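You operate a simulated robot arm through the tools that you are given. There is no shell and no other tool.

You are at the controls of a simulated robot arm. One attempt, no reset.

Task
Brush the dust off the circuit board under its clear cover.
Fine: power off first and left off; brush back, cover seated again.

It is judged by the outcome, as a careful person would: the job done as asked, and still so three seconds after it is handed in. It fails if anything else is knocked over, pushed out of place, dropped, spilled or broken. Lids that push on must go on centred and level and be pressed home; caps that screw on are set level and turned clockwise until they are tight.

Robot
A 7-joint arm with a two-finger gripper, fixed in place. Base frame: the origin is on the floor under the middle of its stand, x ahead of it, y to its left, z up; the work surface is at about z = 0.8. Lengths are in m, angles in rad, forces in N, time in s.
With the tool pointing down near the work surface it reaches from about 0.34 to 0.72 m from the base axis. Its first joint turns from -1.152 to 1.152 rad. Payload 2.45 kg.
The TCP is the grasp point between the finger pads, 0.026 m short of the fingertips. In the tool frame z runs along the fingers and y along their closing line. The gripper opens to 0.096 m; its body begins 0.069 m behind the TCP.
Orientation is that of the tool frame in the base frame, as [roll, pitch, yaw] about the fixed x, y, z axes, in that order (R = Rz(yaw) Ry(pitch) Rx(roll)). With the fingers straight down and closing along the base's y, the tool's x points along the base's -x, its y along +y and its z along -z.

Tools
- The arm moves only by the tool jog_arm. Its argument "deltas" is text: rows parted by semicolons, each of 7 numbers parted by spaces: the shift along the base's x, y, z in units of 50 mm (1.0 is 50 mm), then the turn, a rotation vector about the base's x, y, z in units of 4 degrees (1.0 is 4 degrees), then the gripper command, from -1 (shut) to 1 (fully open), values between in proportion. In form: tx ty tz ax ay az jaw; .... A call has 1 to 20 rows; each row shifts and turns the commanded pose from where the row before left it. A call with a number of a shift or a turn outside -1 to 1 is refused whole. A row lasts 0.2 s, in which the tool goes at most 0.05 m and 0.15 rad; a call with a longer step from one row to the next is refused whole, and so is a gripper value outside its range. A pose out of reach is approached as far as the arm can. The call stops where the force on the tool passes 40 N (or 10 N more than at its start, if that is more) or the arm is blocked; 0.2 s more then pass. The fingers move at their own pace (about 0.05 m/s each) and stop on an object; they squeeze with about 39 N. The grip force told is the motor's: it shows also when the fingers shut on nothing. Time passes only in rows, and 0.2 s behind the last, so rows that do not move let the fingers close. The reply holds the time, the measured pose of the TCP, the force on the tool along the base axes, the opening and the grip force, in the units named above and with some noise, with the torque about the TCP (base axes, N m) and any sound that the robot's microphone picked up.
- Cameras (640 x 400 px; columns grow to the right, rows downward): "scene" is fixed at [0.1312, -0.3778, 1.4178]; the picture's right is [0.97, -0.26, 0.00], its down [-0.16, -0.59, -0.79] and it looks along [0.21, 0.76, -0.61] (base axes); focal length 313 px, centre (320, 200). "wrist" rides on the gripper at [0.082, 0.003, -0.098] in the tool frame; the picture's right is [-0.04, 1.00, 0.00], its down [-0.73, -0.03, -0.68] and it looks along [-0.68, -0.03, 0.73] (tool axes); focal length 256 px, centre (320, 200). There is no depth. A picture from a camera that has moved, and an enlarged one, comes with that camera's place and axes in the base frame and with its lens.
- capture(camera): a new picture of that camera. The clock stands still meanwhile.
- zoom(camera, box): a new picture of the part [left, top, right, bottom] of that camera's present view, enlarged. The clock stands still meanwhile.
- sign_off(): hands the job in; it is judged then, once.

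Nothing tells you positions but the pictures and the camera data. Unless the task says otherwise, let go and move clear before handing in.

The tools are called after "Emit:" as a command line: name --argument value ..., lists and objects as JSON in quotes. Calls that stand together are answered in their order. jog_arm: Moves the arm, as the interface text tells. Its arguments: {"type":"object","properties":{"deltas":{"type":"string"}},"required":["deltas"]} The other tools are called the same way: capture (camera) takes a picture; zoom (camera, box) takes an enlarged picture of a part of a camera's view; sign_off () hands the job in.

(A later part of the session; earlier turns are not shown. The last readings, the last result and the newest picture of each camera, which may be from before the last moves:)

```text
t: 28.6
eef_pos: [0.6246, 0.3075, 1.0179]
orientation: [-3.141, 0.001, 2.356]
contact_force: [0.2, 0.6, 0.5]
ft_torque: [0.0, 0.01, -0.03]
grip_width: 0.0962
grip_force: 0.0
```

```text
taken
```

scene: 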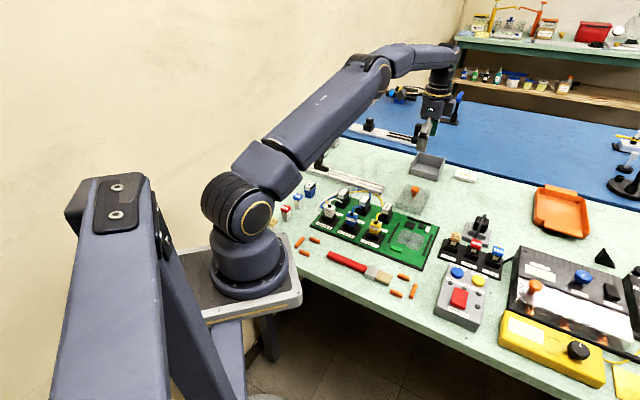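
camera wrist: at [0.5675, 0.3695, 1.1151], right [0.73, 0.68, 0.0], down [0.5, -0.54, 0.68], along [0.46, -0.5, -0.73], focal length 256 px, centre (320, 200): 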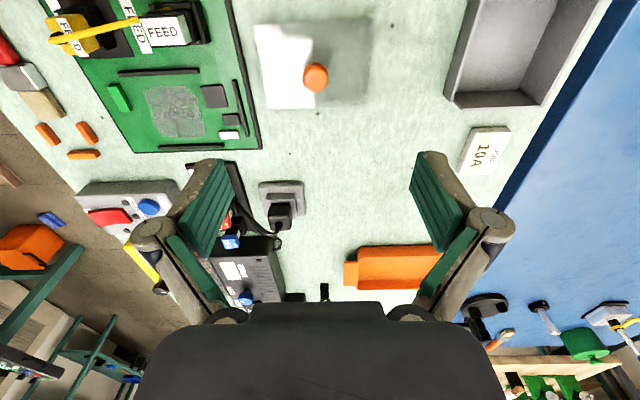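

The cover stands flat on the bench. Now I'll measure the dust patch and the brush closely.

Emit:
zoom --camera "wrist" --box '[80, 40, 280, 165]'

Emit:
zoom --camera "scene" --box '[375, 195, 455, 275]'

Emit:
zoom --camera "scene" --box '[290, 230, 430, 310]'

```text
3.20 times, centred on (180, 102) of wrist
camera zoom: at [0.5675, 0.3695, 1.1151], right [0.73, 0.68, 0.0], down [0.5, -0.54, 0.68], along [0.46, -0.5, -0.73], focal length 819 px, centre (768, 512)
```

zoom: 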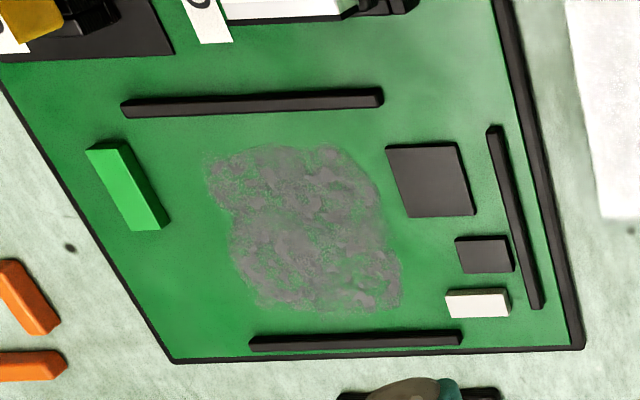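

```text
5.00 times, centred on (415, 235) of scene
camera zoom: at [0.1312, -0.3778, 1.4178], right [0.97, -0.26, 0.0], down [-0.16, -0.59, -0.79], along [0.21, 0.76, -0.61], focal length 1565 px, centre (-155, 25)
```

zoom: 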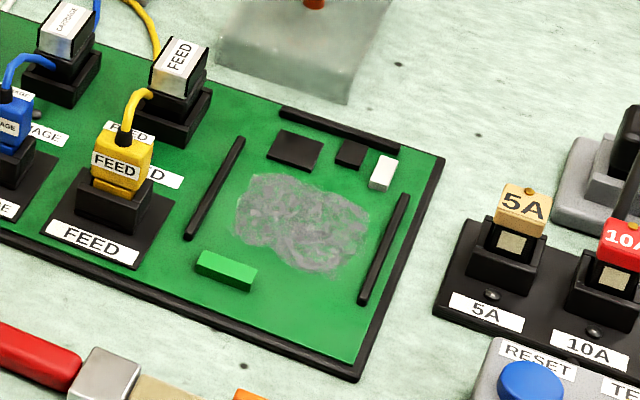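

```text
4.57 times, centred on (360, 270) of scene
camera zoom: at [0.1312, -0.3778, 1.4178], right [0.97, -0.26, 0.0], down [-0.16, -0.59, -0.79], along [0.21, 0.76, -0.61], focal length 1431 px, centre (137, -120)
```

zoom: 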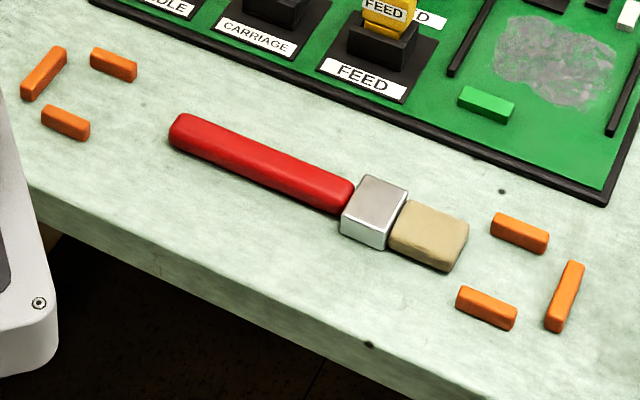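

Dust patch spans roughly s/d bench coordinates 0.24–0.30 by 0.44–0.51 (centre ≈ (0.529, 0.150)). The brush handle lies along the bench edge with its grip point near (0.359, 0.090). I'll move above the handle.

Emit:
jog_arm --deltas "-0.665 -0.5425 0 0 0 0 1;-0.665 -0.5425 0 0 0 0 1;-0.665 -0.5425 0 0 0 0 1;-0.665 -0.5425 0 0 0 0 1;-0.665 -0.5425 0 0 0 0 1;-0.665 -0.5425 -0.3 0 0 0 1;-0.665 -0.5425 -0.5 0 0 0 1;-0.665 -0.5425 -0.5 0 0 0 1;0 0 0 0 0 0 1"

Emit:
capture --camera "wrist"

Emit:
zoom --camera "scene" --box '[290, 200, 430, 310]'

```text
t: 30.6
eef_pos: [0.3534, 0.0896, 0.9558]
orientation: [-3.141, 0.001, 2.355]
contact_force: [0.4, 0.4, -0.1]
ft_torque: [0.02, -0.01, -0.04]
grip_width: 0.0957
grip_force: 0.0
```

```text
taken
camera wrist: at [0.2978, 0.1524, 1.0524], right [0.73, 0.68, 0.0], down [0.5, -0.54, 0.68], along [0.46, -0.5, -0.73], focal length 256 px, centre (320, 200)
```

wrist: 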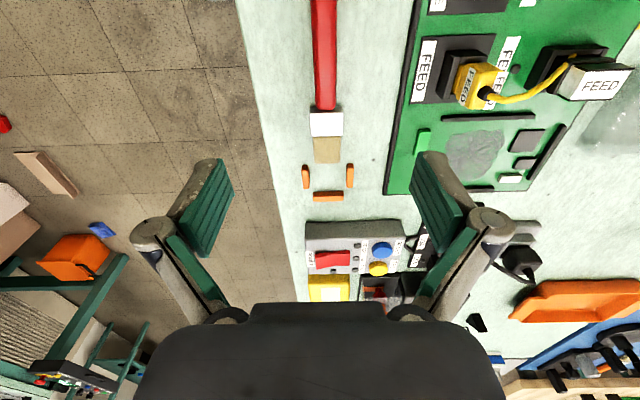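

```text
3.64 times, centred on (360, 255) of scene
camera zoom: at [0.1312, -0.3778, 1.4178], right [0.97, -0.26, 0.0], down [-0.16, -0.59, -0.79], along [0.21, 0.76, -0.61], focal length 1138 px, centre (174, 0)
```

zoom: 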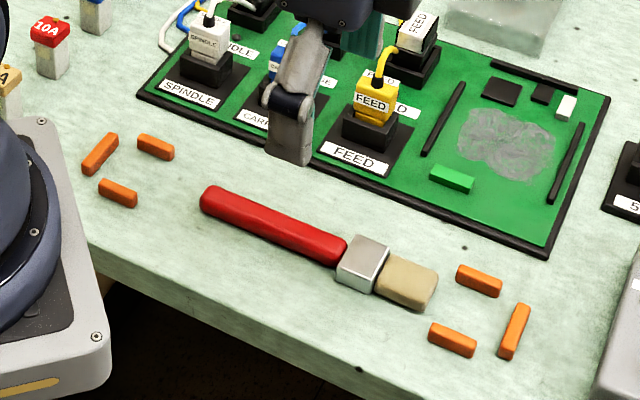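

Emit:
jog_arm --deltas "0 0 0 0 0 0 1;0 0 0 0 0 0 1"

Emit:
zoom --camera "wrist" --box '[240, 0, 400, 200]'

```text
t: 31.2
eef_pos: [0.3541, 0.0919, 0.9555]
orientation: [3.14, -0.001, 2.357]
contact_force: [-0.4, 0.5, 0.8]
ft_torque: [-0.01, 0.02, 0.03]
grip_width: 0.0961
grip_force: 0.0
```

```text
2.00 times, centred on (320, 100) of wrist
camera zoom: at [0.2982, 0.1527, 1.0526], right [0.73, 0.68, 0.0], down [0.5, -0.54, 0.68], along [0.46, -0.5, -0.73], focal length 512 px, centre (320, 400)
```

zoom: 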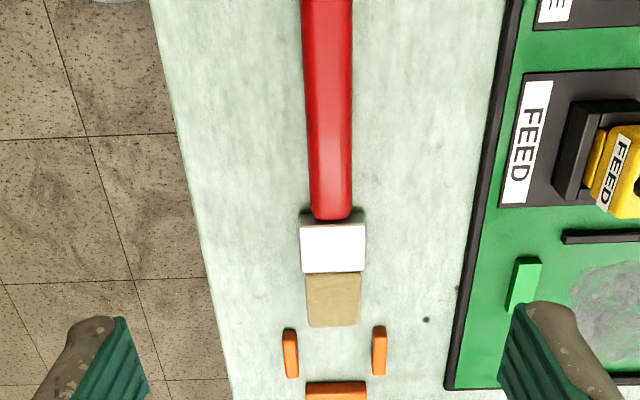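

The handle lies at d≈0.3195, running at -45.5°, matching my tool yaw. I'll lower partway and check the measured position, since the arm is a few mm off at this close range.

Emit:
jog_arm --deltas "0.05 0.02 -0.5 0 0 0 1;0 0 -0.5 0 0 0 1;0 0 -0.4 0 0 0 1;0 0 0 0 0 0 1;0 0 0 0 0 0 1"

Emit:
capture --camera "wrist"

```text
t: 32.4
eef_pos: [0.36, 0.0899, 0.8823]
orientation: [3.141, -0.001, 2.356]
contact_force: [-0.8, -0.1, 0.0]
ft_torque: [0.01, -0.02, -0.01]
grip_width: 0.0959
grip_force: 0.0
```

```text
taken
camera wrist: at [0.3032, 0.1522, 0.9802], right [0.73, 0.68, 0.0], down [0.5, -0.54, 0.68], along [0.46, -0.5, -0.73], focal length 256 px, centre (320, 200)
```

wrist: 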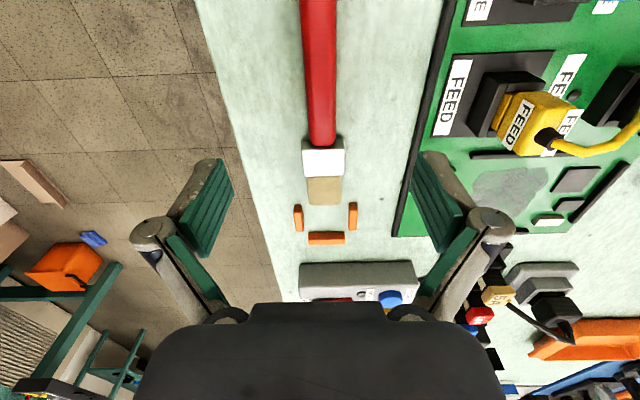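

Position is good now; I'll shift 2 mm toward the board side and 5 mm away from the ferrule, narrow the jaws so they clear the board edge, and go down around the handle.

Emit:
jog_arm --deltas "-0.042 0.098 0 0 0 0 0.1;0 0 0 0 0 0 0.1;0 0 0 0 0 0 0.1;0 0 -0.4 0 0 0 0.1;0 0 -0.3 0 0 0 0.1;0 0 -0.2 0 0 0 0.1;0 0 0 0 0 0 0.1"

Emit:
capture --camera "wrist"

Emit:
zoom --camera "scene" --box '[300, 210, 420, 310]'

```text
t: 34.0
eef_pos: [0.3565, 0.0978, 0.8376]
orientation: [3.141, 0.001, 2.355]
contact_force: [0.1, 0.1, -0.2]
ft_torque: [-0.02, 0.01, -0.01]
grip_width: 0.0526
grip_force: 0.0
```

```text
taken
camera wrist: at [0.3008, 0.1582, 0.935], right [0.74, 0.68, 0.0], down [0.5, -0.54, 0.68], along [0.46, -0.5, -0.73], focal length 256 px, centre (320, 200)
```

wrist: 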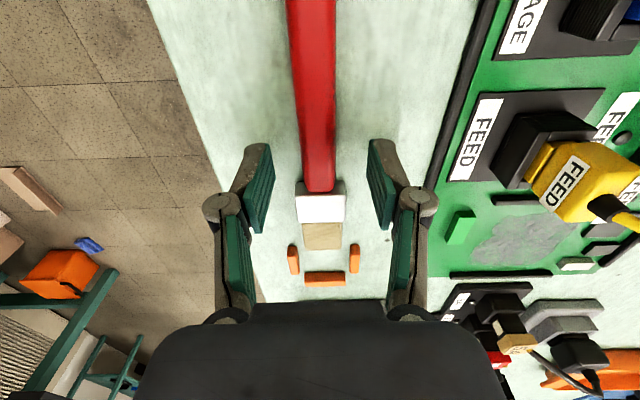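

```text
4.00 times, centred on (360, 260) of scene
camera zoom: at [0.1312, -0.3778, 1.4178], right [0.97, -0.26, 0.0], down [-0.16, -0.59, -0.79], along [0.21, 0.76, -0.61], focal length 1252 px, centre (160, -40)
```

zoom: 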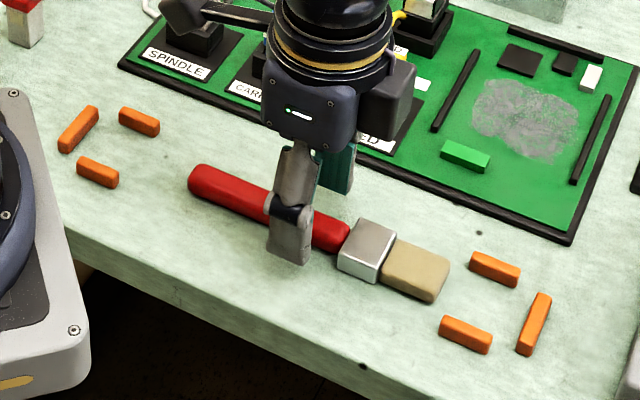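

Handle is centred between the pads with the ferrule clear. I'll lower the last ~7 mm and close.

Emit:
jog_arm --deltas "0 0 -0.07 0 0 0 0.1;0 0 -0.06 0 0 0 0.1;0 0 0 0 0 0 0.1"

```text
t: 34.8
eef_pos: [0.358, 0.097, 0.8304]
orientation: [-3.141, 0.0, 2.355]
contact_force: [0.5, 0.3, 0.5]
ft_torque: [-0.02, 0.02, 0.01]
grip_width: 0.0529
grip_force: 0.1
```

Emit:
jog_arm --deltas "0 0 0 0 0 0 -1;0 0 0 0 0 0 -1;0 0 0 0 0 0 -1;0 0 0 0 0 0 -1;0 0 0 0 0 0 -1"

Emit:
jog_arm --deltas "0 0 0.1 0 0 0 -1;0 0 0.2 0 0 0 -1;0 0 0.4 0 0 0 -1;0 0 0 0 0 0 -1"

Emit:
capture --camera "wrist"

Emit:
zoom --camera "scene" --box '[300, 190, 440, 310]'

```text
t: 36.0
eef_pos: [0.3576, 0.0963, 0.8298]
orientation: [3.141, 0.0, 2.356]
contact_force: [0.5, 0.4, 0.3]
ft_torque: [0.02, -0.03, 0.0]
grip_width: 0.019
grip_force: 39.1
```

```text
t: 37.0
eef_pos: [0.3585, 0.0958, 0.8666]
orientation: [-3.141, 0.0, 2.356]
contact_force: [0.1, -0.6, -1.2]
ft_torque: [-0.01, -0.02, 0.01]
grip_width: 0.0189
grip_force: 38.8
```

```text
taken
camera wrist: at [0.3018, 0.1571, 0.9634], right [0.73, 0.68, 0.0], down [0.5, -0.54, 0.68], along [0.46, -0.5, -0.73], focal length 256 px, centre (320, 200)
```

wrist: 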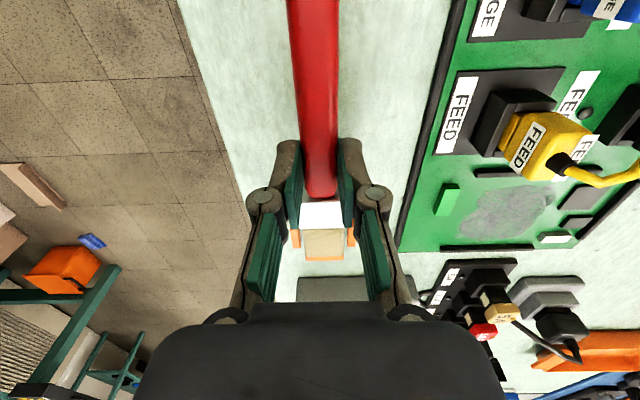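

```text
3.33 times, centred on (370, 250) of scene
camera zoom: at [0.1312, -0.3778, 1.4178], right [0.97, -0.26, 0.0], down [-0.16, -0.59, -0.79], along [0.21, 0.76, -0.61], focal length 1043 px, centre (153, 33)
```

zoom: 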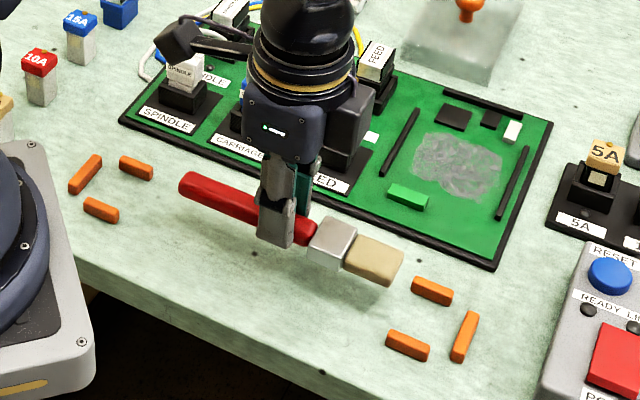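

The brush is held firmly (19 mm). I'll raise it well clear, swing it 90° so the bristles point into the bench (handle toward the bench edge), avoiding the FEED connectors.

Emit:
jog_arm --deltas "0 0 0.6 0 0 0 -1;0 0 0.6 0 0 0 -1;0 0 0.6 0 0 0 -1;0.151 0.011 0 0 0 1 -1;0.151 0.011 0 0 0 1 -1;0.151 0.011 0 0 0 1 -1;0.151 0.011 0 0 0 1 -1;0.151 0.011 0 0 0 1 -1;0.151 0.011 0 0 0 1 -1;0.151 0.011 0 0 0 1 -1;0.151 0.011 0 0 0 1 -1;0.151 0.011 0 0 0 1 -1;0.151 0.011 0 0 0 1 -1;0.151 0.011 0 0 0 1 -1;0.151 0.011 0 0 0 1 -1;0.151 0.011 0 0 0 1 -1;0.151 0.011 0 0 0 1 -1;0.151 0.011 0 0 0 1 -1;0.151 0.011 0 0 0 1 -1;0.151 0.011 0 0 0 1 -1"

Emit:
jog_arm --deltas "0 0 0 0 0 1 -1;0 0 0 0 0 1 -1;0 0 0 0 0 1 -1;0 0 0 0 0 1 -1;0 0 0 0 0 1 -1;0 0 0 0 0 0.5 -1;0 0 0 0 0 0 -1"

Emit:
capture --camera "wrist"

Emit:
capture --camera "scene"

```text
t: 41.2
eef_pos: [0.4868, 0.1056, 0.956]
orientation: [3.142, 0.0, -2.739]
contact_force: [0.4, 0.7, 0.1]
ft_torque: [0.01, 0.0, 0.04]
grip_width: 0.0187
grip_force: 39.1
```

```text
t: 42.8
eef_pos: [0.487, 0.1047, 0.9551]
orientation: [3.141, -0.001, -2.356]
contact_force: [-0.1, -0.4, 0.1]
ft_torque: [-0.04, 0.0, -0.03]
grip_width: 0.0187
grip_force: 39.0
```

```text
taken
camera wrist: at [0.4256, 0.0511, 1.053], right [-0.68, 0.73, 0.0], down [0.54, 0.5, 0.68], along [0.5, 0.46, -0.73], focal length 256 px, centre (320, 200)
```

wrist: 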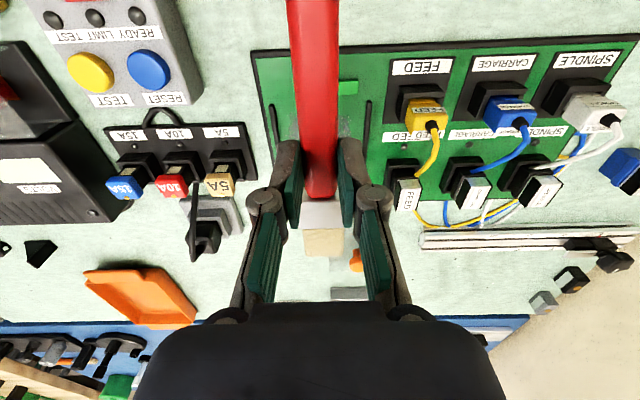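

```text
taken
```

scene: 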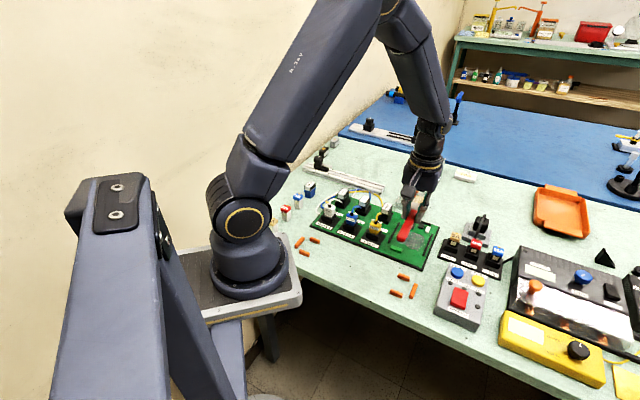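

Emit:
jog_arm --deltas "0 0 0 -0.707 0.707 0 -1;0 0 0 -0.707 0.707 0 -1;0 0 0 -0.707 0.707 0 -1;0 0 0 -0.707 0.707 0 -1;0 0 0 -0.707 0.707 0 -1;0 0 0 -0.707 0.707 0 -1;0 0 0 -0.707 0.707 0 -1;0 0 0 -0.3535 0.3535 0 -1;0 0 -0.3 0 0 0 -1;0 0 -0.3 0 0 0 -1;0 0 0 0 0 0 -1"

Emit:
capture --camera "wrist"

Emit:
zoom --camera "scene" --box '[360, 180, 480, 290]'

```text
t: 45.2
eef_pos: [0.4855, 0.1075, 0.9256]
orientation: [3.14, -0.523, -2.355]
contact_force: [0.2, 0.9, 0.5]
ft_torque: [-0.02, 0.02, 0.0]
grip_width: 0.0188
grip_force: 39.4
```

```text
taken
camera wrist: at [0.467, 0.0957, 1.0507], right [-0.68, 0.73, -0.02], down [0.71, 0.67, 0.22], along [0.18, 0.14, -0.97], focal length 256 px, centre (320, 200)
```

wrist: 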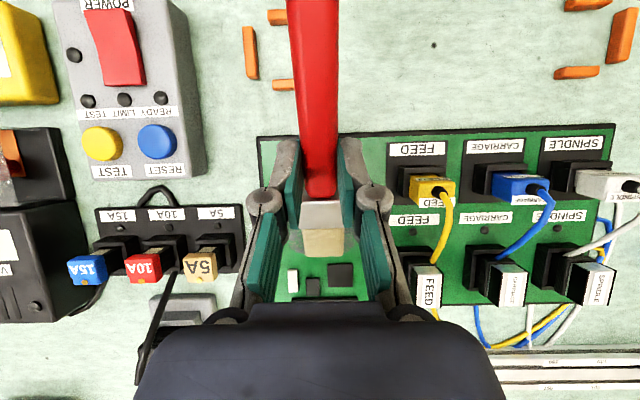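

```text
3.64 times, centred on (420, 235) of scene
camera zoom: at [0.1312, -0.3778, 1.4178], right [0.97, -0.26, 0.0], down [-0.16, -0.59, -0.79], along [0.21, 0.76, -0.61], focal length 1138 px, centre (-44, 73)
```

zoom: 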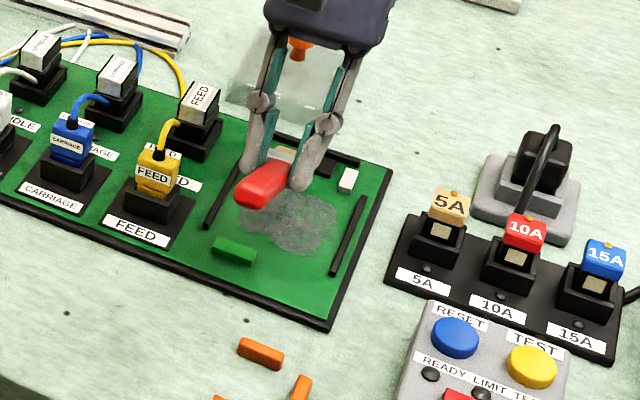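

Brush is tilted 30° with the bristle tip about 45 mm above the middle of the dust patch. I'll lower toward the board, then creep to contact.

Emit:
jog_arm --deltas "0 0 -0.4 0 0 0 -1;0 0 -0.3 0 0 0 -1;0 0 0 0 0 0 -1"

Emit:
zoom --camera "scene" --box '[380, 190, 460, 270]'

Emit:
jog_arm --deltas "0 0 -0.04 0 0 0 -1;0 0 0 0 0 0 -1"

Emit:
jog_arm --deltas "0 0 -0.04 0 0 0 -1;0 0 0 0 0 0 -1"

```text
t: 46.0
eef_pos: [0.4858, 0.1075, 0.8901]
orientation: [-3.141, -0.524, -2.356]
contact_force: [-0.1, 0.7, -0.8]
ft_torque: [-0.02, 0.01, 0.0]
grip_width: 0.0187
grip_force: 38.9
```

```text
5.00 times, centred on (420, 230) of scene
camera zoom: at [0.1312, -0.3778, 1.4178], right [0.97, -0.26, 0.0], down [-0.16, -0.59, -0.79], along [0.21, 0.76, -0.61], focal length 1565 px, centre (-180, 50)
```

zoom: 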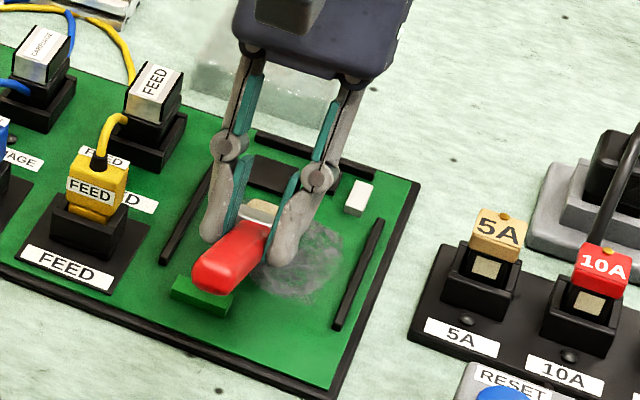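

```text
t: 46.6
eef_pos: [0.4855, 0.1061, 0.8879]
orientation: [3.141, -0.524, -2.356]
contact_force: [-0.1, 0.1, -1.0]
ft_torque: [0.0, -0.01, 0.02]
grip_width: 0.019
grip_force: 38.8
```

```text
t: 47.2
eef_pos: [0.4865, 0.1051, 0.8857]
orientation: [-3.141, -0.524, -2.359]
contact_force: [0.0, -0.7, -0.4]
ft_torque: [0.0, 0.0, 0.03]
grip_width: 0.0188
grip_force: 38.9
```

Emit:
jog_arm --deltas "0 0 -0.05 0 0 0 -1;0 0 0 0 0 0 -1"

Emit:
jog_arm --deltas "0 0 -0.04 0 0 0 -1;0 0 0 0 0 0 -1"

Emit:
jog_arm --deltas "0 0 -0.03 0 0 0 -1;0 0 0 0 0 0 -1"

```text
t: 47.8
eef_pos: [0.4848, 0.1059, 0.8844]
orientation: [3.141, -0.524, -2.358]
contact_force: [-0.1, -0.3, -0.4]
ft_torque: [0.03, 0.0, 0.03]
grip_width: 0.0186
grip_force: 39.6
```

```text
t: 48.4
eef_pos: [0.486, 0.1046, 0.8824]
orientation: [-3.142, -0.524, -2.357]
contact_force: [-0.3, 0.2, -0.3]
ft_torque: [-0.05, 0.01, -0.01]
grip_width: 0.0187
grip_force: 39.6
```

```text
t: 49.0
eef_pos: [0.4869, 0.1057, 0.8809]
orientation: [-3.141, -0.523, -2.357]
contact_force: [0.7, -0.2, -0.1]
ft_torque: [-0.01, 0.02, 0.0]
grip_width: 0.0185
grip_force: 39.4
```

Emit:
jog_arm --deltas "0 0 -0.03 0 0 0 -1;0 0 0 0 0 0 -1"

Emit:
jog_arm --deltas "0 0 -0.03 0 0 0 -1;0 0 0 0 0 0 -1"

Emit:
zoom --camera "scene" --box '[380, 190, 460, 270]'

Emit:
capture --camera "wrist"

```text
t: 49.6
eef_pos: [0.4871, 0.1053, 0.8803]
orientation: [-3.141, -0.524, -2.356]
contact_force: [0.6, 0.0, -0.6]
ft_torque: [0.01, 0.02, 0.01]
grip_width: 0.0186
grip_force: 38.8
```

```text
t: 50.2
eef_pos: [0.4875, 0.104, 0.8774]
orientation: [3.141, -0.523, -2.356]
contact_force: [0.6, 0.0, -0.9]
ft_torque: [-0.01, -0.01, 0.01]
grip_width: 0.0186
grip_force: 38.9
```

```text
5.00 times, centred on (420, 230) of scene
camera zoom: at [0.1312, -0.3778, 1.4178], right [0.97, -0.26, 0.0], down [-0.16, -0.59, -0.79], along [0.21, 0.76, -0.61], focal length 1565 px, centre (-180, 50)
```

zoom: 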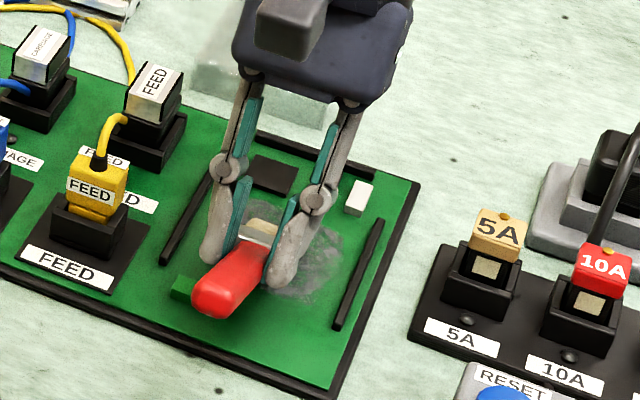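

```text
taken
camera wrist: at [0.4684, 0.0926, 1.0033], right [-0.68, 0.73, -0.02], down [0.71, 0.67, 0.22], along [0.18, 0.14, -0.97], focal length 256 px, centre (320, 200)
```

wrist: 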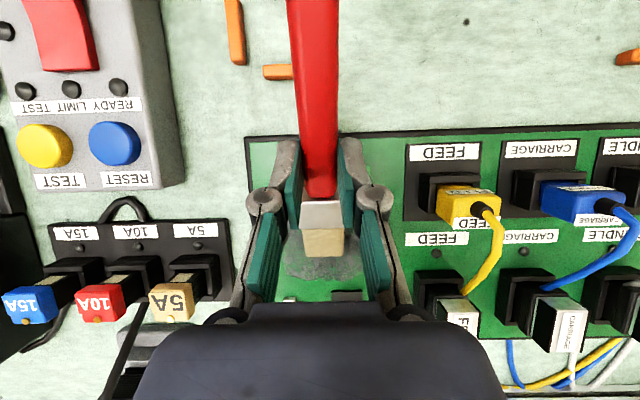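

Emit:
jog_arm --deltas "0 0 -0.03 0 0 0 -1;0 0 0 0 0 0 -1"

Emit:
jog_arm --deltas "0 0 -0.03 0 0 0 -1;0 0 0 0 0 0 -1"

Emit:
jog_arm --deltas "0 0 -0.03 0 0 0 -1;0 0 0 0 0 0 -1"

```text
t: 50.8
eef_pos: [0.4875, 0.1038, 0.876]
orientation: [3.142, -0.524, -2.355]
contact_force: [-0.9, -0.7, 2.4]
ft_torque: [0.12, -0.08, 0.03]
grip_width: 0.0189
grip_force: 39.1
```

```text
t: 51.4
eef_pos: [0.4871, 0.1038, 0.8763]
orientation: [-3.141, -0.524, -2.356]
contact_force: [-5.9, -4.4, 17.6]
ft_torque: [0.59, -0.44, 0.13]
grip_width: 0.0185
grip_force: 39.1
```

```text
t: 52.0
eef_pos: [0.4873, 0.1041, 0.8727]
orientation: [-3.141, -0.523, -2.358]
contact_force: [-4.1, -3.6, 16.7]
ft_torque: [0.48, -0.44, 0.03]
grip_width: 0.019
grip_force: 38.9
```

Bristles are touching the board (contact near z 0.875). I'll ease to light pressure and make a first slow stroke forward and back along the middle lane.

Emit:
jog_arm --deltas "0 0 0.02 0 0 0 -1;0.127 0.127 0 0 0 0 -1;0.127 0.127 0 0 0 0 -1;0 0 0 0 0 0 -1"

Emit:
jog_arm --deltas "-0.1414 -0.1414 0 0 0 0 -1;-0.1414 -0.1414 0 0 0 0 -1;-0.1414 -0.1414 0 0 0 0 -1;-0.1414 -0.1414 0 0 0 0 -1;-0.1414 -0.1414 0 0 0 0 -1;-0.1414 -0.1414 0 0 0 0 -1;0 0 0 0 0 0 -1"

Emit:
capture --camera "wrist"

Emit:
zoom --camera "scene" --box '[380, 190, 460, 270]'

```text
t: 53.0
eef_pos: [0.4989, 0.1173, 0.8738]
orientation: [3.139, -0.524, -2.354]
contact_force: [-0.2, -0.3, -0.9]
ft_torque: [-0.01, 0.01, 0.01]
grip_width: 0.0188
grip_force: 38.8
```

```text
t: 54.6
eef_pos: [0.4553, 0.0743, 0.8728]
orientation: [3.141, -0.524, -2.356]
contact_force: [-0.3, -0.1, 0.0]
ft_torque: [-0.02, 0.02, -0.03]
grip_width: 0.0187
grip_force: 38.9
```

```text
taken
camera wrist: at [0.4369, 0.0636, 0.9993], right [-0.68, 0.73, -0.02], down [0.71, 0.67, 0.22], along [0.18, 0.14, -0.97], focal length 256 px, centre (320, 200)
```

wrist: 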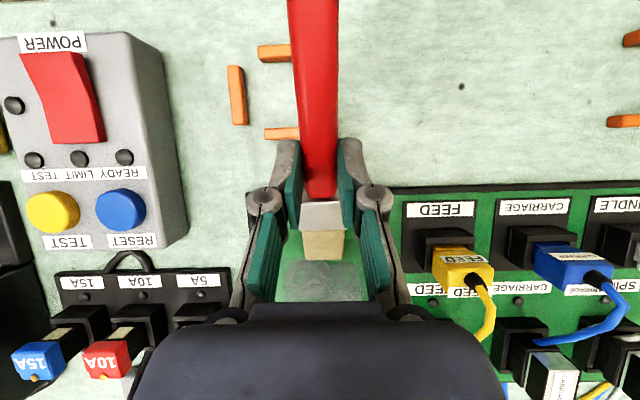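

```text
5.00 times, centred on (420, 230) of scene
camera zoom: at [0.1312, -0.3778, 1.4178], right [0.97, -0.26, 0.0], down [-0.16, -0.59, -0.79], along [0.21, 0.76, -0.61], focal length 1565 px, centre (-180, 50)
```

zoom: 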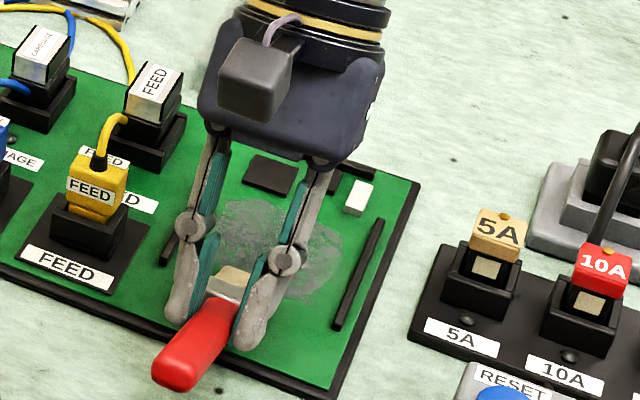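

No contact force during that stroke and the dust is unchanged, so the brush settled slightly in the grip. I'll return to the patch centre and find contact again.

Emit:
jog_arm --deltas "0.283 0.283 0 0 0 0 -1;0.283 0.283 0 0 0 0 -1;0 0 -0.02 0 0 0 -1;0 0 0 0 0 0 -1"

Emit:
jog_arm --deltas "0 0 -0.02 0 0 0 -1;0 0 0 0 0 0 -1"

Emit:
jog_arm --deltas "0 0 -0.02 0 0 0 -1;0 0 0 0 0 0 -1"

```text
t: 55.6
eef_pos: [0.4861, 0.1024, 0.8748]
orientation: [-3.141, -0.523, -2.357]
contact_force: [0.0, -0.3, -0.3]
ft_torque: [0.0, 0.01, 0.01]
grip_width: 0.0187
grip_force: 39.8
```

```text
t: 56.2
eef_pos: [0.4858, 0.1023, 0.8731]
orientation: [-3.141, -0.524, -2.356]
contact_force: [-3.0, -1.2, 9.1]
ft_torque: [0.31, -0.21, 0.06]
grip_width: 0.0188
grip_force: 38.6
```

```text
t: 56.8
eef_pos: [0.4844, 0.1027, 0.8721]
orientation: [3.141, -0.524, -2.356]
contact_force: [-4.5, -3.4, 18.2]
ft_torque: [0.59, -0.49, 0.06]
grip_width: 0.019
grip_force: 38.8
```

Emit:
jog_arm --deltas "0 0 0.01 0 0 0 -1;-0.1414 -0.1414 0 0 0 0 -1;-0.1414 -0.1414 0 0 0 0 -1;-0.1414 -0.1414 0 0 0 0 -1;-0.1414 -0.1414 0 0 0 0 -1"

Emit:
jog_arm --deltas "0.1414 0.1414 0 0 0 0 -1;0.1414 0.1414 0 0 0 0 -1;0.1414 0.1414 0 0 0 0 -1;0.1414 0.1414 0 0 0 0 -1;0.1414 0.1414 0 0 0 0 -1;0.1414 0.1414 0 0 0 0 -1"

Emit:
jog_arm --deltas "-0.1414 -0.1414 0 0 0 0 -1;-0.1414 -0.1414 0 0 0 0 -1;-0.1414 -0.1414 0 0 0 0 -1;-0.1414 -0.1414 0 0 0 0 -1;-0.1414 -0.1414 0 0 0 0 -1;-0.1414 -0.1414 0 0 0 0 -1"

Emit:
capture --camera "wrist"

Emit:
zoom --camera "scene" --box '[380, 190, 460, 270]'

```text
t: 58.0
eef_pos: [0.4561, 0.0742, 0.8718]
orientation: [-3.141, -0.524, -2.357]
contact_force: [0.9, 1.2, 2.1]
ft_torque: [0.18, -0.18, 0.01]
grip_width: 0.0184
grip_force: 39.3
```

```text
t: 59.4
eef_pos: [0.4997, 0.1175, 0.8722]
orientation: [-3.14, -0.524, -2.356]
contact_force: [-2.8, -3.8, 11.8]
ft_torque: [0.27, -0.3, -0.02]
grip_width: 0.0188
grip_force: 38.8
```

```text
t: 60.8
eef_pos: [0.456, 0.0744, 0.8723]
orientation: [3.141, -0.524, -2.357]
contact_force: [-0.5, -0.3, -0.8]
ft_torque: [0.01, 0.0, 0.03]
grip_width: 0.0184
grip_force: 38.8
```

```text
taken
camera wrist: at [0.4378, 0.0632, 0.9972], right [-0.68, 0.73, -0.02], down [0.71, 0.67, 0.22], along [0.18, 0.14, -0.97], focal length 256 px, centre (320, 200)
```

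wrist: 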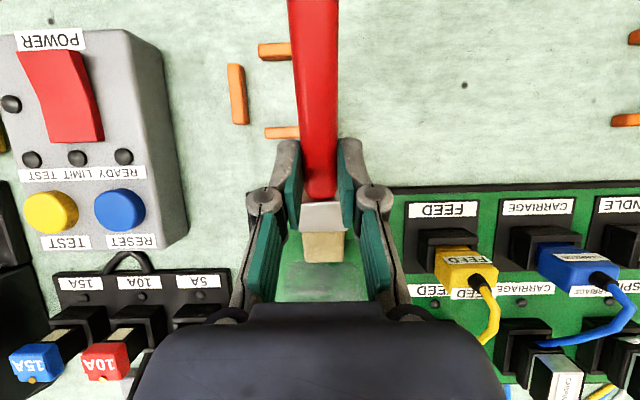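

```text
5.00 times, centred on (420, 230) of scene
camera zoom: at [0.1312, -0.3778, 1.4178], right [0.97, -0.26, 0.0], down [-0.16, -0.59, -0.79], along [0.21, 0.76, -0.61], focal length 1565 px, centre (-180, 50)
```

zoom: 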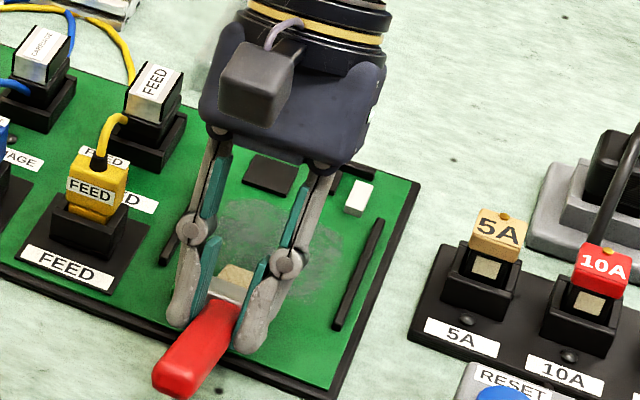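

The patch is clearly fading where the bristles dragged with contact. I'll now work the right-hand lane with pull strokes (lift, go forward, set down, pull back).

Emit:
jog_arm --deltas "0 0 0.1 0 0 0 -1;0.567 0.282 0 0 0 0 -1;0.567 0.282 0 0 0 0 -1;0 0 -0.08 0 0 0 -1;0 0 -0.03 0 0 0 -1;0 0 0 0 0 0 -1"

Emit:
capture --camera "wrist"

Emit:
zoom --camera "scene" --box '[380, 190, 460, 270]'

```text
t: 62.2
eef_pos: [0.5137, 0.102, 0.8715]
orientation: [-3.141, -0.521, -2.357]
contact_force: [0.4, 1.0, 4.6]
ft_torque: [0.25, -0.24, 0.0]
grip_width: 0.0188
grip_force: 38.9
```

```text
taken
camera wrist: at [0.4949, 0.0907, 0.9962], right [-0.68, 0.73, -0.02], down [0.71, 0.67, 0.22], along [0.18, 0.14, -0.97], focal length 256 px, centre (320, 200)
```

wrist: 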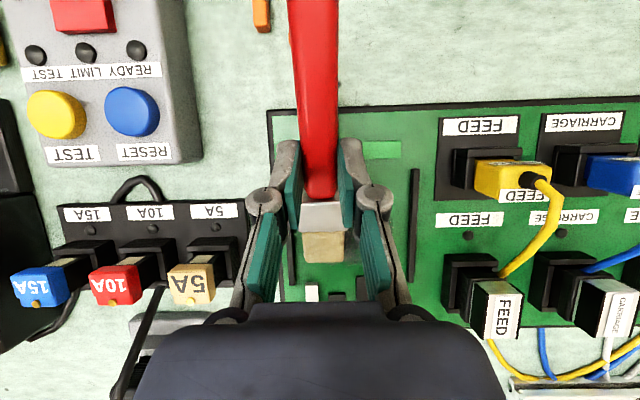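

```text
5.00 times, centred on (420, 230) of scene
camera zoom: at [0.1311, -0.3778, 1.4178], right [0.97, -0.26, 0.0], down [-0.16, -0.59, -0.79], along [0.21, 0.76, -0.61], focal length 1565 px, centre (-180, 50)
```

zoom: 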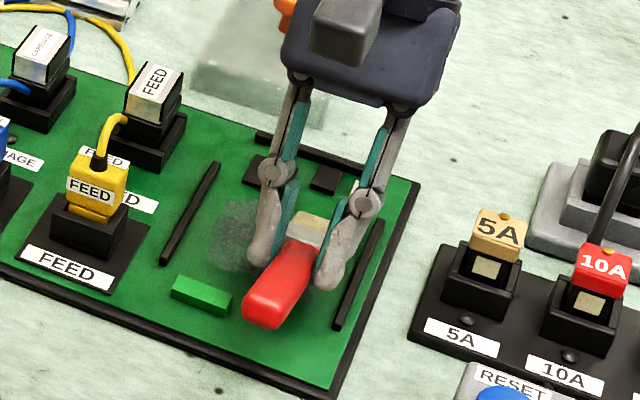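

Emit:
jog_arm --deltas "-0.1414 -0.1414 0 0 0 0 -1;-0.1414 -0.1414 0 0 0 0 -1;-0.1414 -0.1414 0 0 0 0 -1;-0.1414 -0.1414 0 0 0 0 -1;-0.1414 -0.1414 0 0 0 0 -1;-0.1414 -0.1414 0 0 0 0 -1"

Emit:
jog_arm --deltas "0 0 0.1 0 0 0 -1;0.5 0.5 0 0 0 0 -1;0.47 0.47 0 0 0 0 -1;0 0 -0.08 0 0 0 -1;0 0 -0.04 0 0 0 -1;0 0 0 0 0 0 -1"

Emit:
jog_arm --deltas "-0.1414 -0.1414 0 0 0 0 -1;-0.1414 -0.1414 0 0 0 0 -1;-0.1414 -0.1414 0 0 0 0 -1;-0.1414 -0.1414 0 0 0 0 -1;-0.1414 -0.1414 0 0 0 0 -1;-0.1414 -0.1414 0 0 0 0 -1;-0.1414 -0.1414 0 0 0 0 -1"

Emit:
capture --camera "wrist"

Emit:
zoom --camera "scene" --box '[380, 190, 460, 270]'

```text
t: 63.6
eef_pos: [0.4708, 0.0621, 0.8704]
orientation: [-3.139, -0.524, -2.358]
contact_force: [-0.5, 0.8, 2.4]
ft_torque: [0.15, -0.15, 0.0]
grip_width: 0.0188
grip_force: 39.2
```

```text
t: 65.0
eef_pos: [0.5176, 0.1086, 0.8695]
orientation: [-3.142, -0.523, -2.356]
contact_force: [-2.2, 0.2, 9.2]
ft_torque: [0.46, -0.28, 0.16]
grip_width: 0.0187
grip_force: 38.5
```

```text
t: 66.6
eef_pos: [0.4683, 0.0585, 0.8704]
orientation: [3.141, -0.521, -2.356]
contact_force: [1.9, 2.5, 7.3]
ft_torque: [0.55, -0.51, 0.01]
grip_width: 0.0187
grip_force: 39.1
```

```text
taken
camera wrist: at [0.4502, 0.0469, 0.9948], right [-0.68, 0.73, -0.02], down [0.71, 0.67, 0.22], along [0.18, 0.14, -0.97], focal length 256 px, centre (320, 200)
```

wrist: 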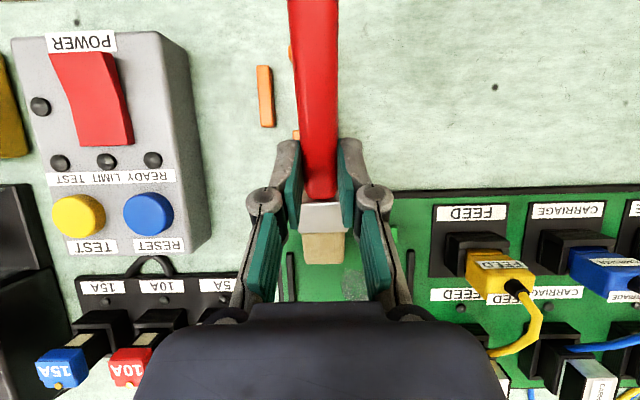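

```text
5.00 times, centred on (420, 230) of scene
camera zoom: at [0.1311, -0.3778, 1.4178], right [0.97, -0.26, 0.0], down [-0.16, -0.59, -0.79], along [0.21, 0.76, -0.61], focal length 1565 px, centre (-180, 50)
```

zoom: 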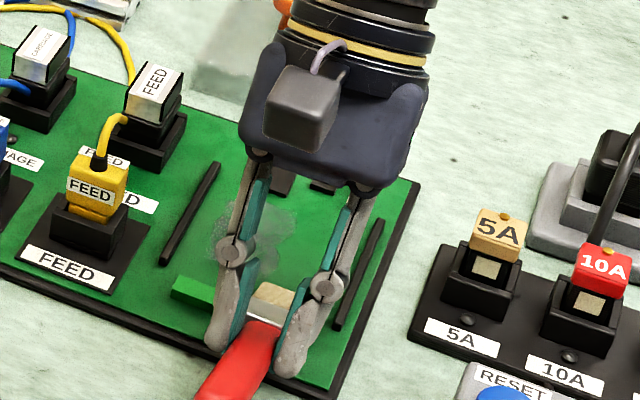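

The right side is clean; some dust remains on the left. I'll do the left lane the same way, keeping back from the green block and the chip.

Emit:
jog_arm --deltas "0 0 0.16 0 0 0 -1;0.3 0.7 0 0 0 0 -1;0.074 0.806 0 0 0 0 -1;0 0 -0.14 0 0 0 -1;0 0 -0.03 0 0 0 -1;0 0 0 0 0 0 -1"

Emit:
jog_arm --deltas "-0.1414 -0.1414 0 0 0 0 -1;-0.1414 -0.1414 0 0 0 0 -1;-0.1414 -0.1414 0 0 0 0 -1;-0.1414 -0.1414 0 0 0 0 -1;-0.1414 -0.1414 0 0 0 0 -1"

Emit:
capture --camera "wrist"

Emit:
zoom --camera "scene" --box '[380, 190, 460, 270]'

```text
t: 68.0
eef_pos: [0.4877, 0.134, 0.8699]
orientation: [3.14, -0.523, -2.354]
contact_force: [0.0, 0.7, -1.0]
ft_torque: [-0.02, 0.03, 0.01]
grip_width: 0.0188
grip_force: 38.6
```

```text
t: 69.2
eef_pos: [0.4521, 0.1008, 0.8693]
orientation: [-3.141, -0.521, -2.355]
contact_force: [3.6, 4.3, 11.7]
ft_torque: [0.78, -0.77, -0.02]
grip_width: 0.0189
grip_force: 38.9
```

```text
taken
camera wrist: at [0.4331, 0.0888, 0.9945], right [-0.68, 0.73, -0.02], down [0.71, 0.67, 0.22], along [0.18, 0.14, -0.97], focal length 256 px, centre (320, 200)
```

wrist: 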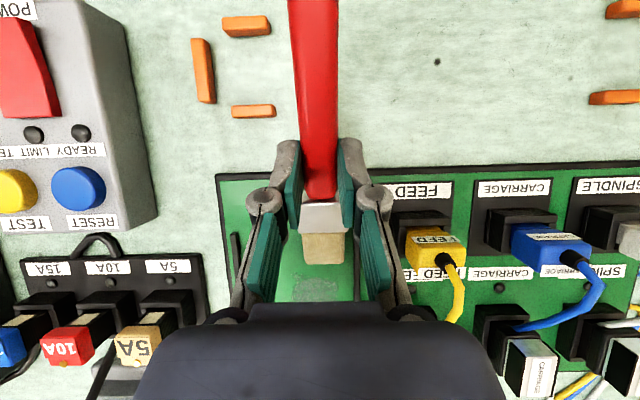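

```text
5.00 times, centred on (420, 230) of scene
camera zoom: at [0.1311, -0.3778, 1.4178], right [0.97, -0.26, 0.0], down [-0.16, -0.59, -0.79], along [0.21, 0.76, -0.61], focal length 1565 px, centre (-180, 50)
```

zoom: 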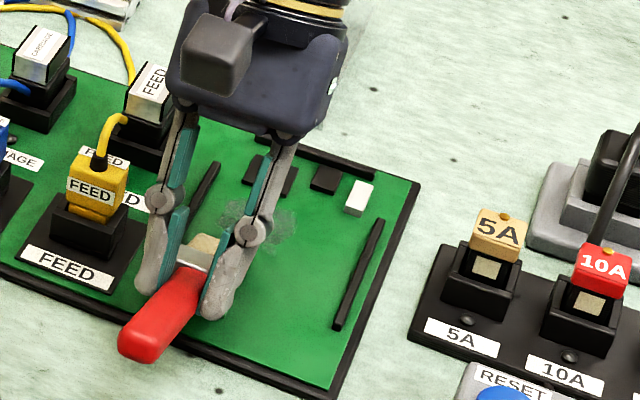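

Only a faint trace remains near the chip end in the middle. I'll do another pull there, starting farther forward and a touch lower.

Emit:
jog_arm --deltas "0 0 0.12 0 0 0 -1;0.467 0.297 0 0 0 0 -1;0.467 0.297 0 0 0 0 -1;0 0 -0.1 0 0 0 -1;0 0 -0.05 0 0 0 -1;0 0 0 0 0 0 -1"

Emit:
capture --camera "wrist"

```text
t: 70.6
eef_pos: [0.5, 0.1298, 0.8694]
orientation: [-3.14, -0.521, -2.356]
contact_force: [-2.0, -0.1, 15.2]
ft_torque: [0.7, -0.58, 0.06]
grip_width: 0.0185
grip_force: 39.4
```

```text
taken
camera wrist: at [0.4814, 0.1188, 0.9941], right [-0.68, 0.73, -0.02], down [0.71, 0.67, 0.22], along [0.18, 0.14, -0.97], focal length 256 px, centre (320, 200)
```

wrist: 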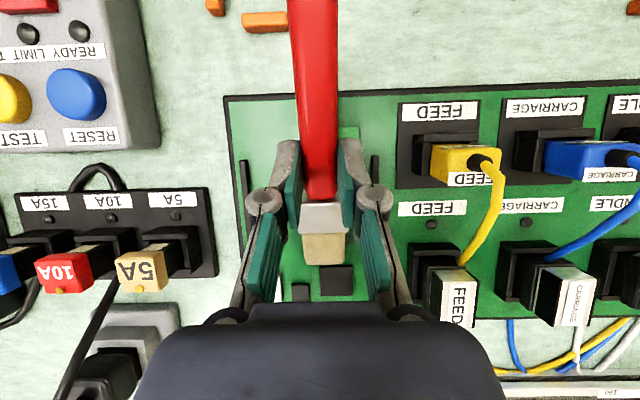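

Emit:
jog_arm --deltas "-0.1414 -0.1414 0 0 0 0 -1;-0.1414 -0.1414 0 0 0 0 -1;-0.1414 -0.1414 0 0 0 0 -1;-0.1414 -0.1414 0.01 0 0 0 -1;-0.1414 -0.1414 0 0 0 0 -1;-0.1 -0.1 0 0 0 0 -1"

Emit:
capture --camera "wrist"

Emit:
zoom --camera "scene" --box '[380, 190, 460, 270]'

```text
t: 72.0
eef_pos: [0.4578, 0.0869, 0.8677]
orientation: [3.141, -0.527, -2.355]
contact_force: [0.2, -0.3, 0.0]
ft_torque: [0.01, 0.04, -0.02]
grip_width: 0.0188
grip_force: 38.7
```

```text
taken
camera wrist: at [0.4403, 0.0757, 0.9934], right [-0.68, 0.73, -0.02], down [0.71, 0.67, 0.22], along [0.17, 0.13, -0.98], focal length 256 px, centre (320, 200)
```

wrist: 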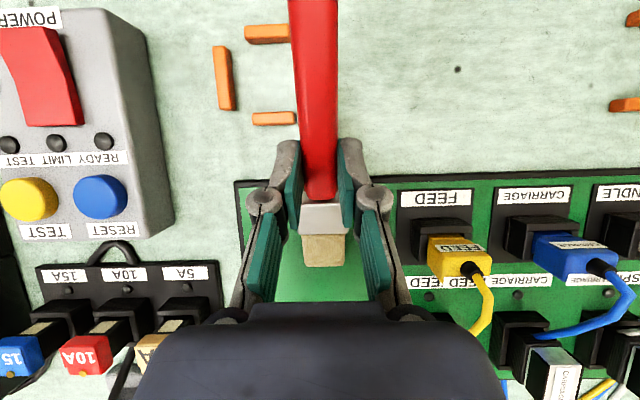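

```text
5.00 times, centred on (420, 230) of scene
camera zoom: at [0.1312, -0.3778, 1.4178], right [0.97, -0.26, 0.0], down [-0.16, -0.59, -0.79], along [0.21, 0.76, -0.61], focal length 1565 px, centre (-180, 50)
```

zoom: 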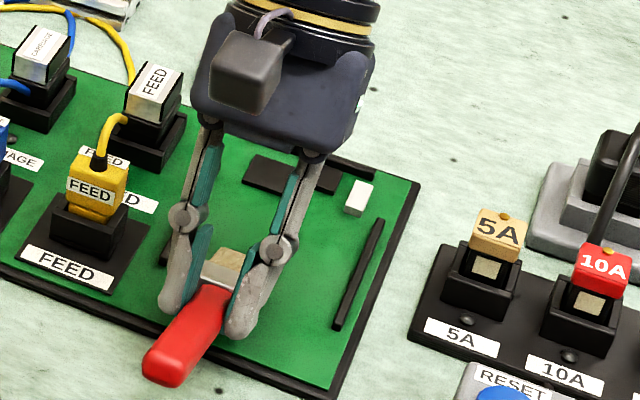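

The patch looks clean. I'll lift away and inspect the bay unobstructed.

Emit:
jog_arm --deltas "0 0 0.5 0 0 0 -1;0 0 0.8 0 0 0 -1;-0.3 -0.7 0.3 0 0 0 -1;-0.2 -0.8 0 0 0 0 -1;0 -0.8 0 0 0 0 -1;0 0 0 0 0 0 -1"

Emit:
zoom --camera "scene" --box '[380, 190, 460, 270]'

Emit:
capture --camera "scene"

Emit:
capture --camera "wrist"

```text
t: 73.4
eef_pos: [0.4316, -0.0291, 0.9484]
orientation: [-3.141, -0.523, -2.356]
contact_force: [0.3, 0.3, -0.1]
ft_torque: [0.02, 0.02, -0.01]
grip_width: 0.0186
grip_force: 39.2
```

```text
5.00 times, centred on (420, 230) of scene
camera zoom: at [0.1312, -0.3779, 1.4178], right [0.97, -0.26, 0.0], down [-0.16, -0.59, -0.79], along [0.21, 0.76, -0.61], focal length 1565 px, centre (-180, 50)
```

zoom: 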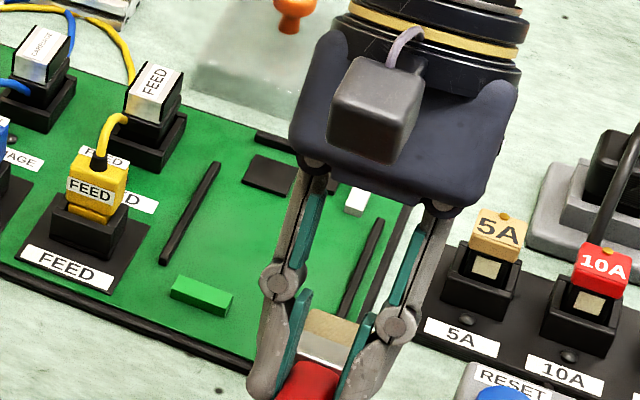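

```text
taken
```

scene: 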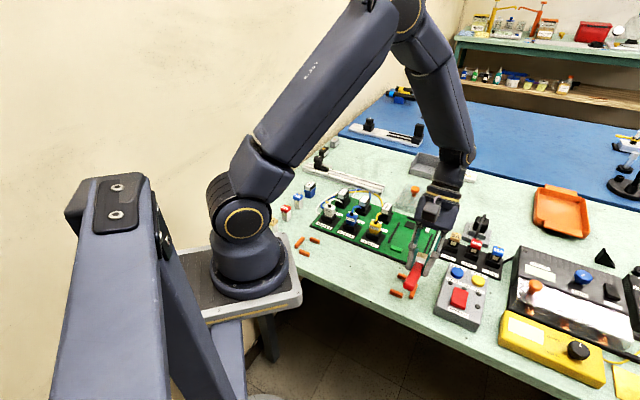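

```text
taken
camera wrist: at [0.4128, -0.0403, 1.073], right [-0.68, 0.73, -0.02], down [0.71, 0.67, 0.22], along [0.18, 0.14, -0.97], focal length 256 px, centre (320, 200)
```

wrist: 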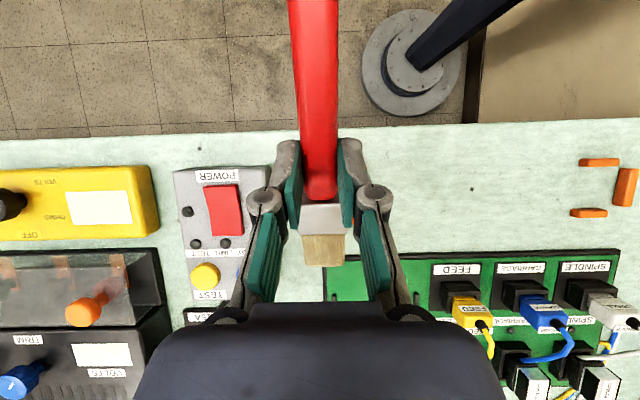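

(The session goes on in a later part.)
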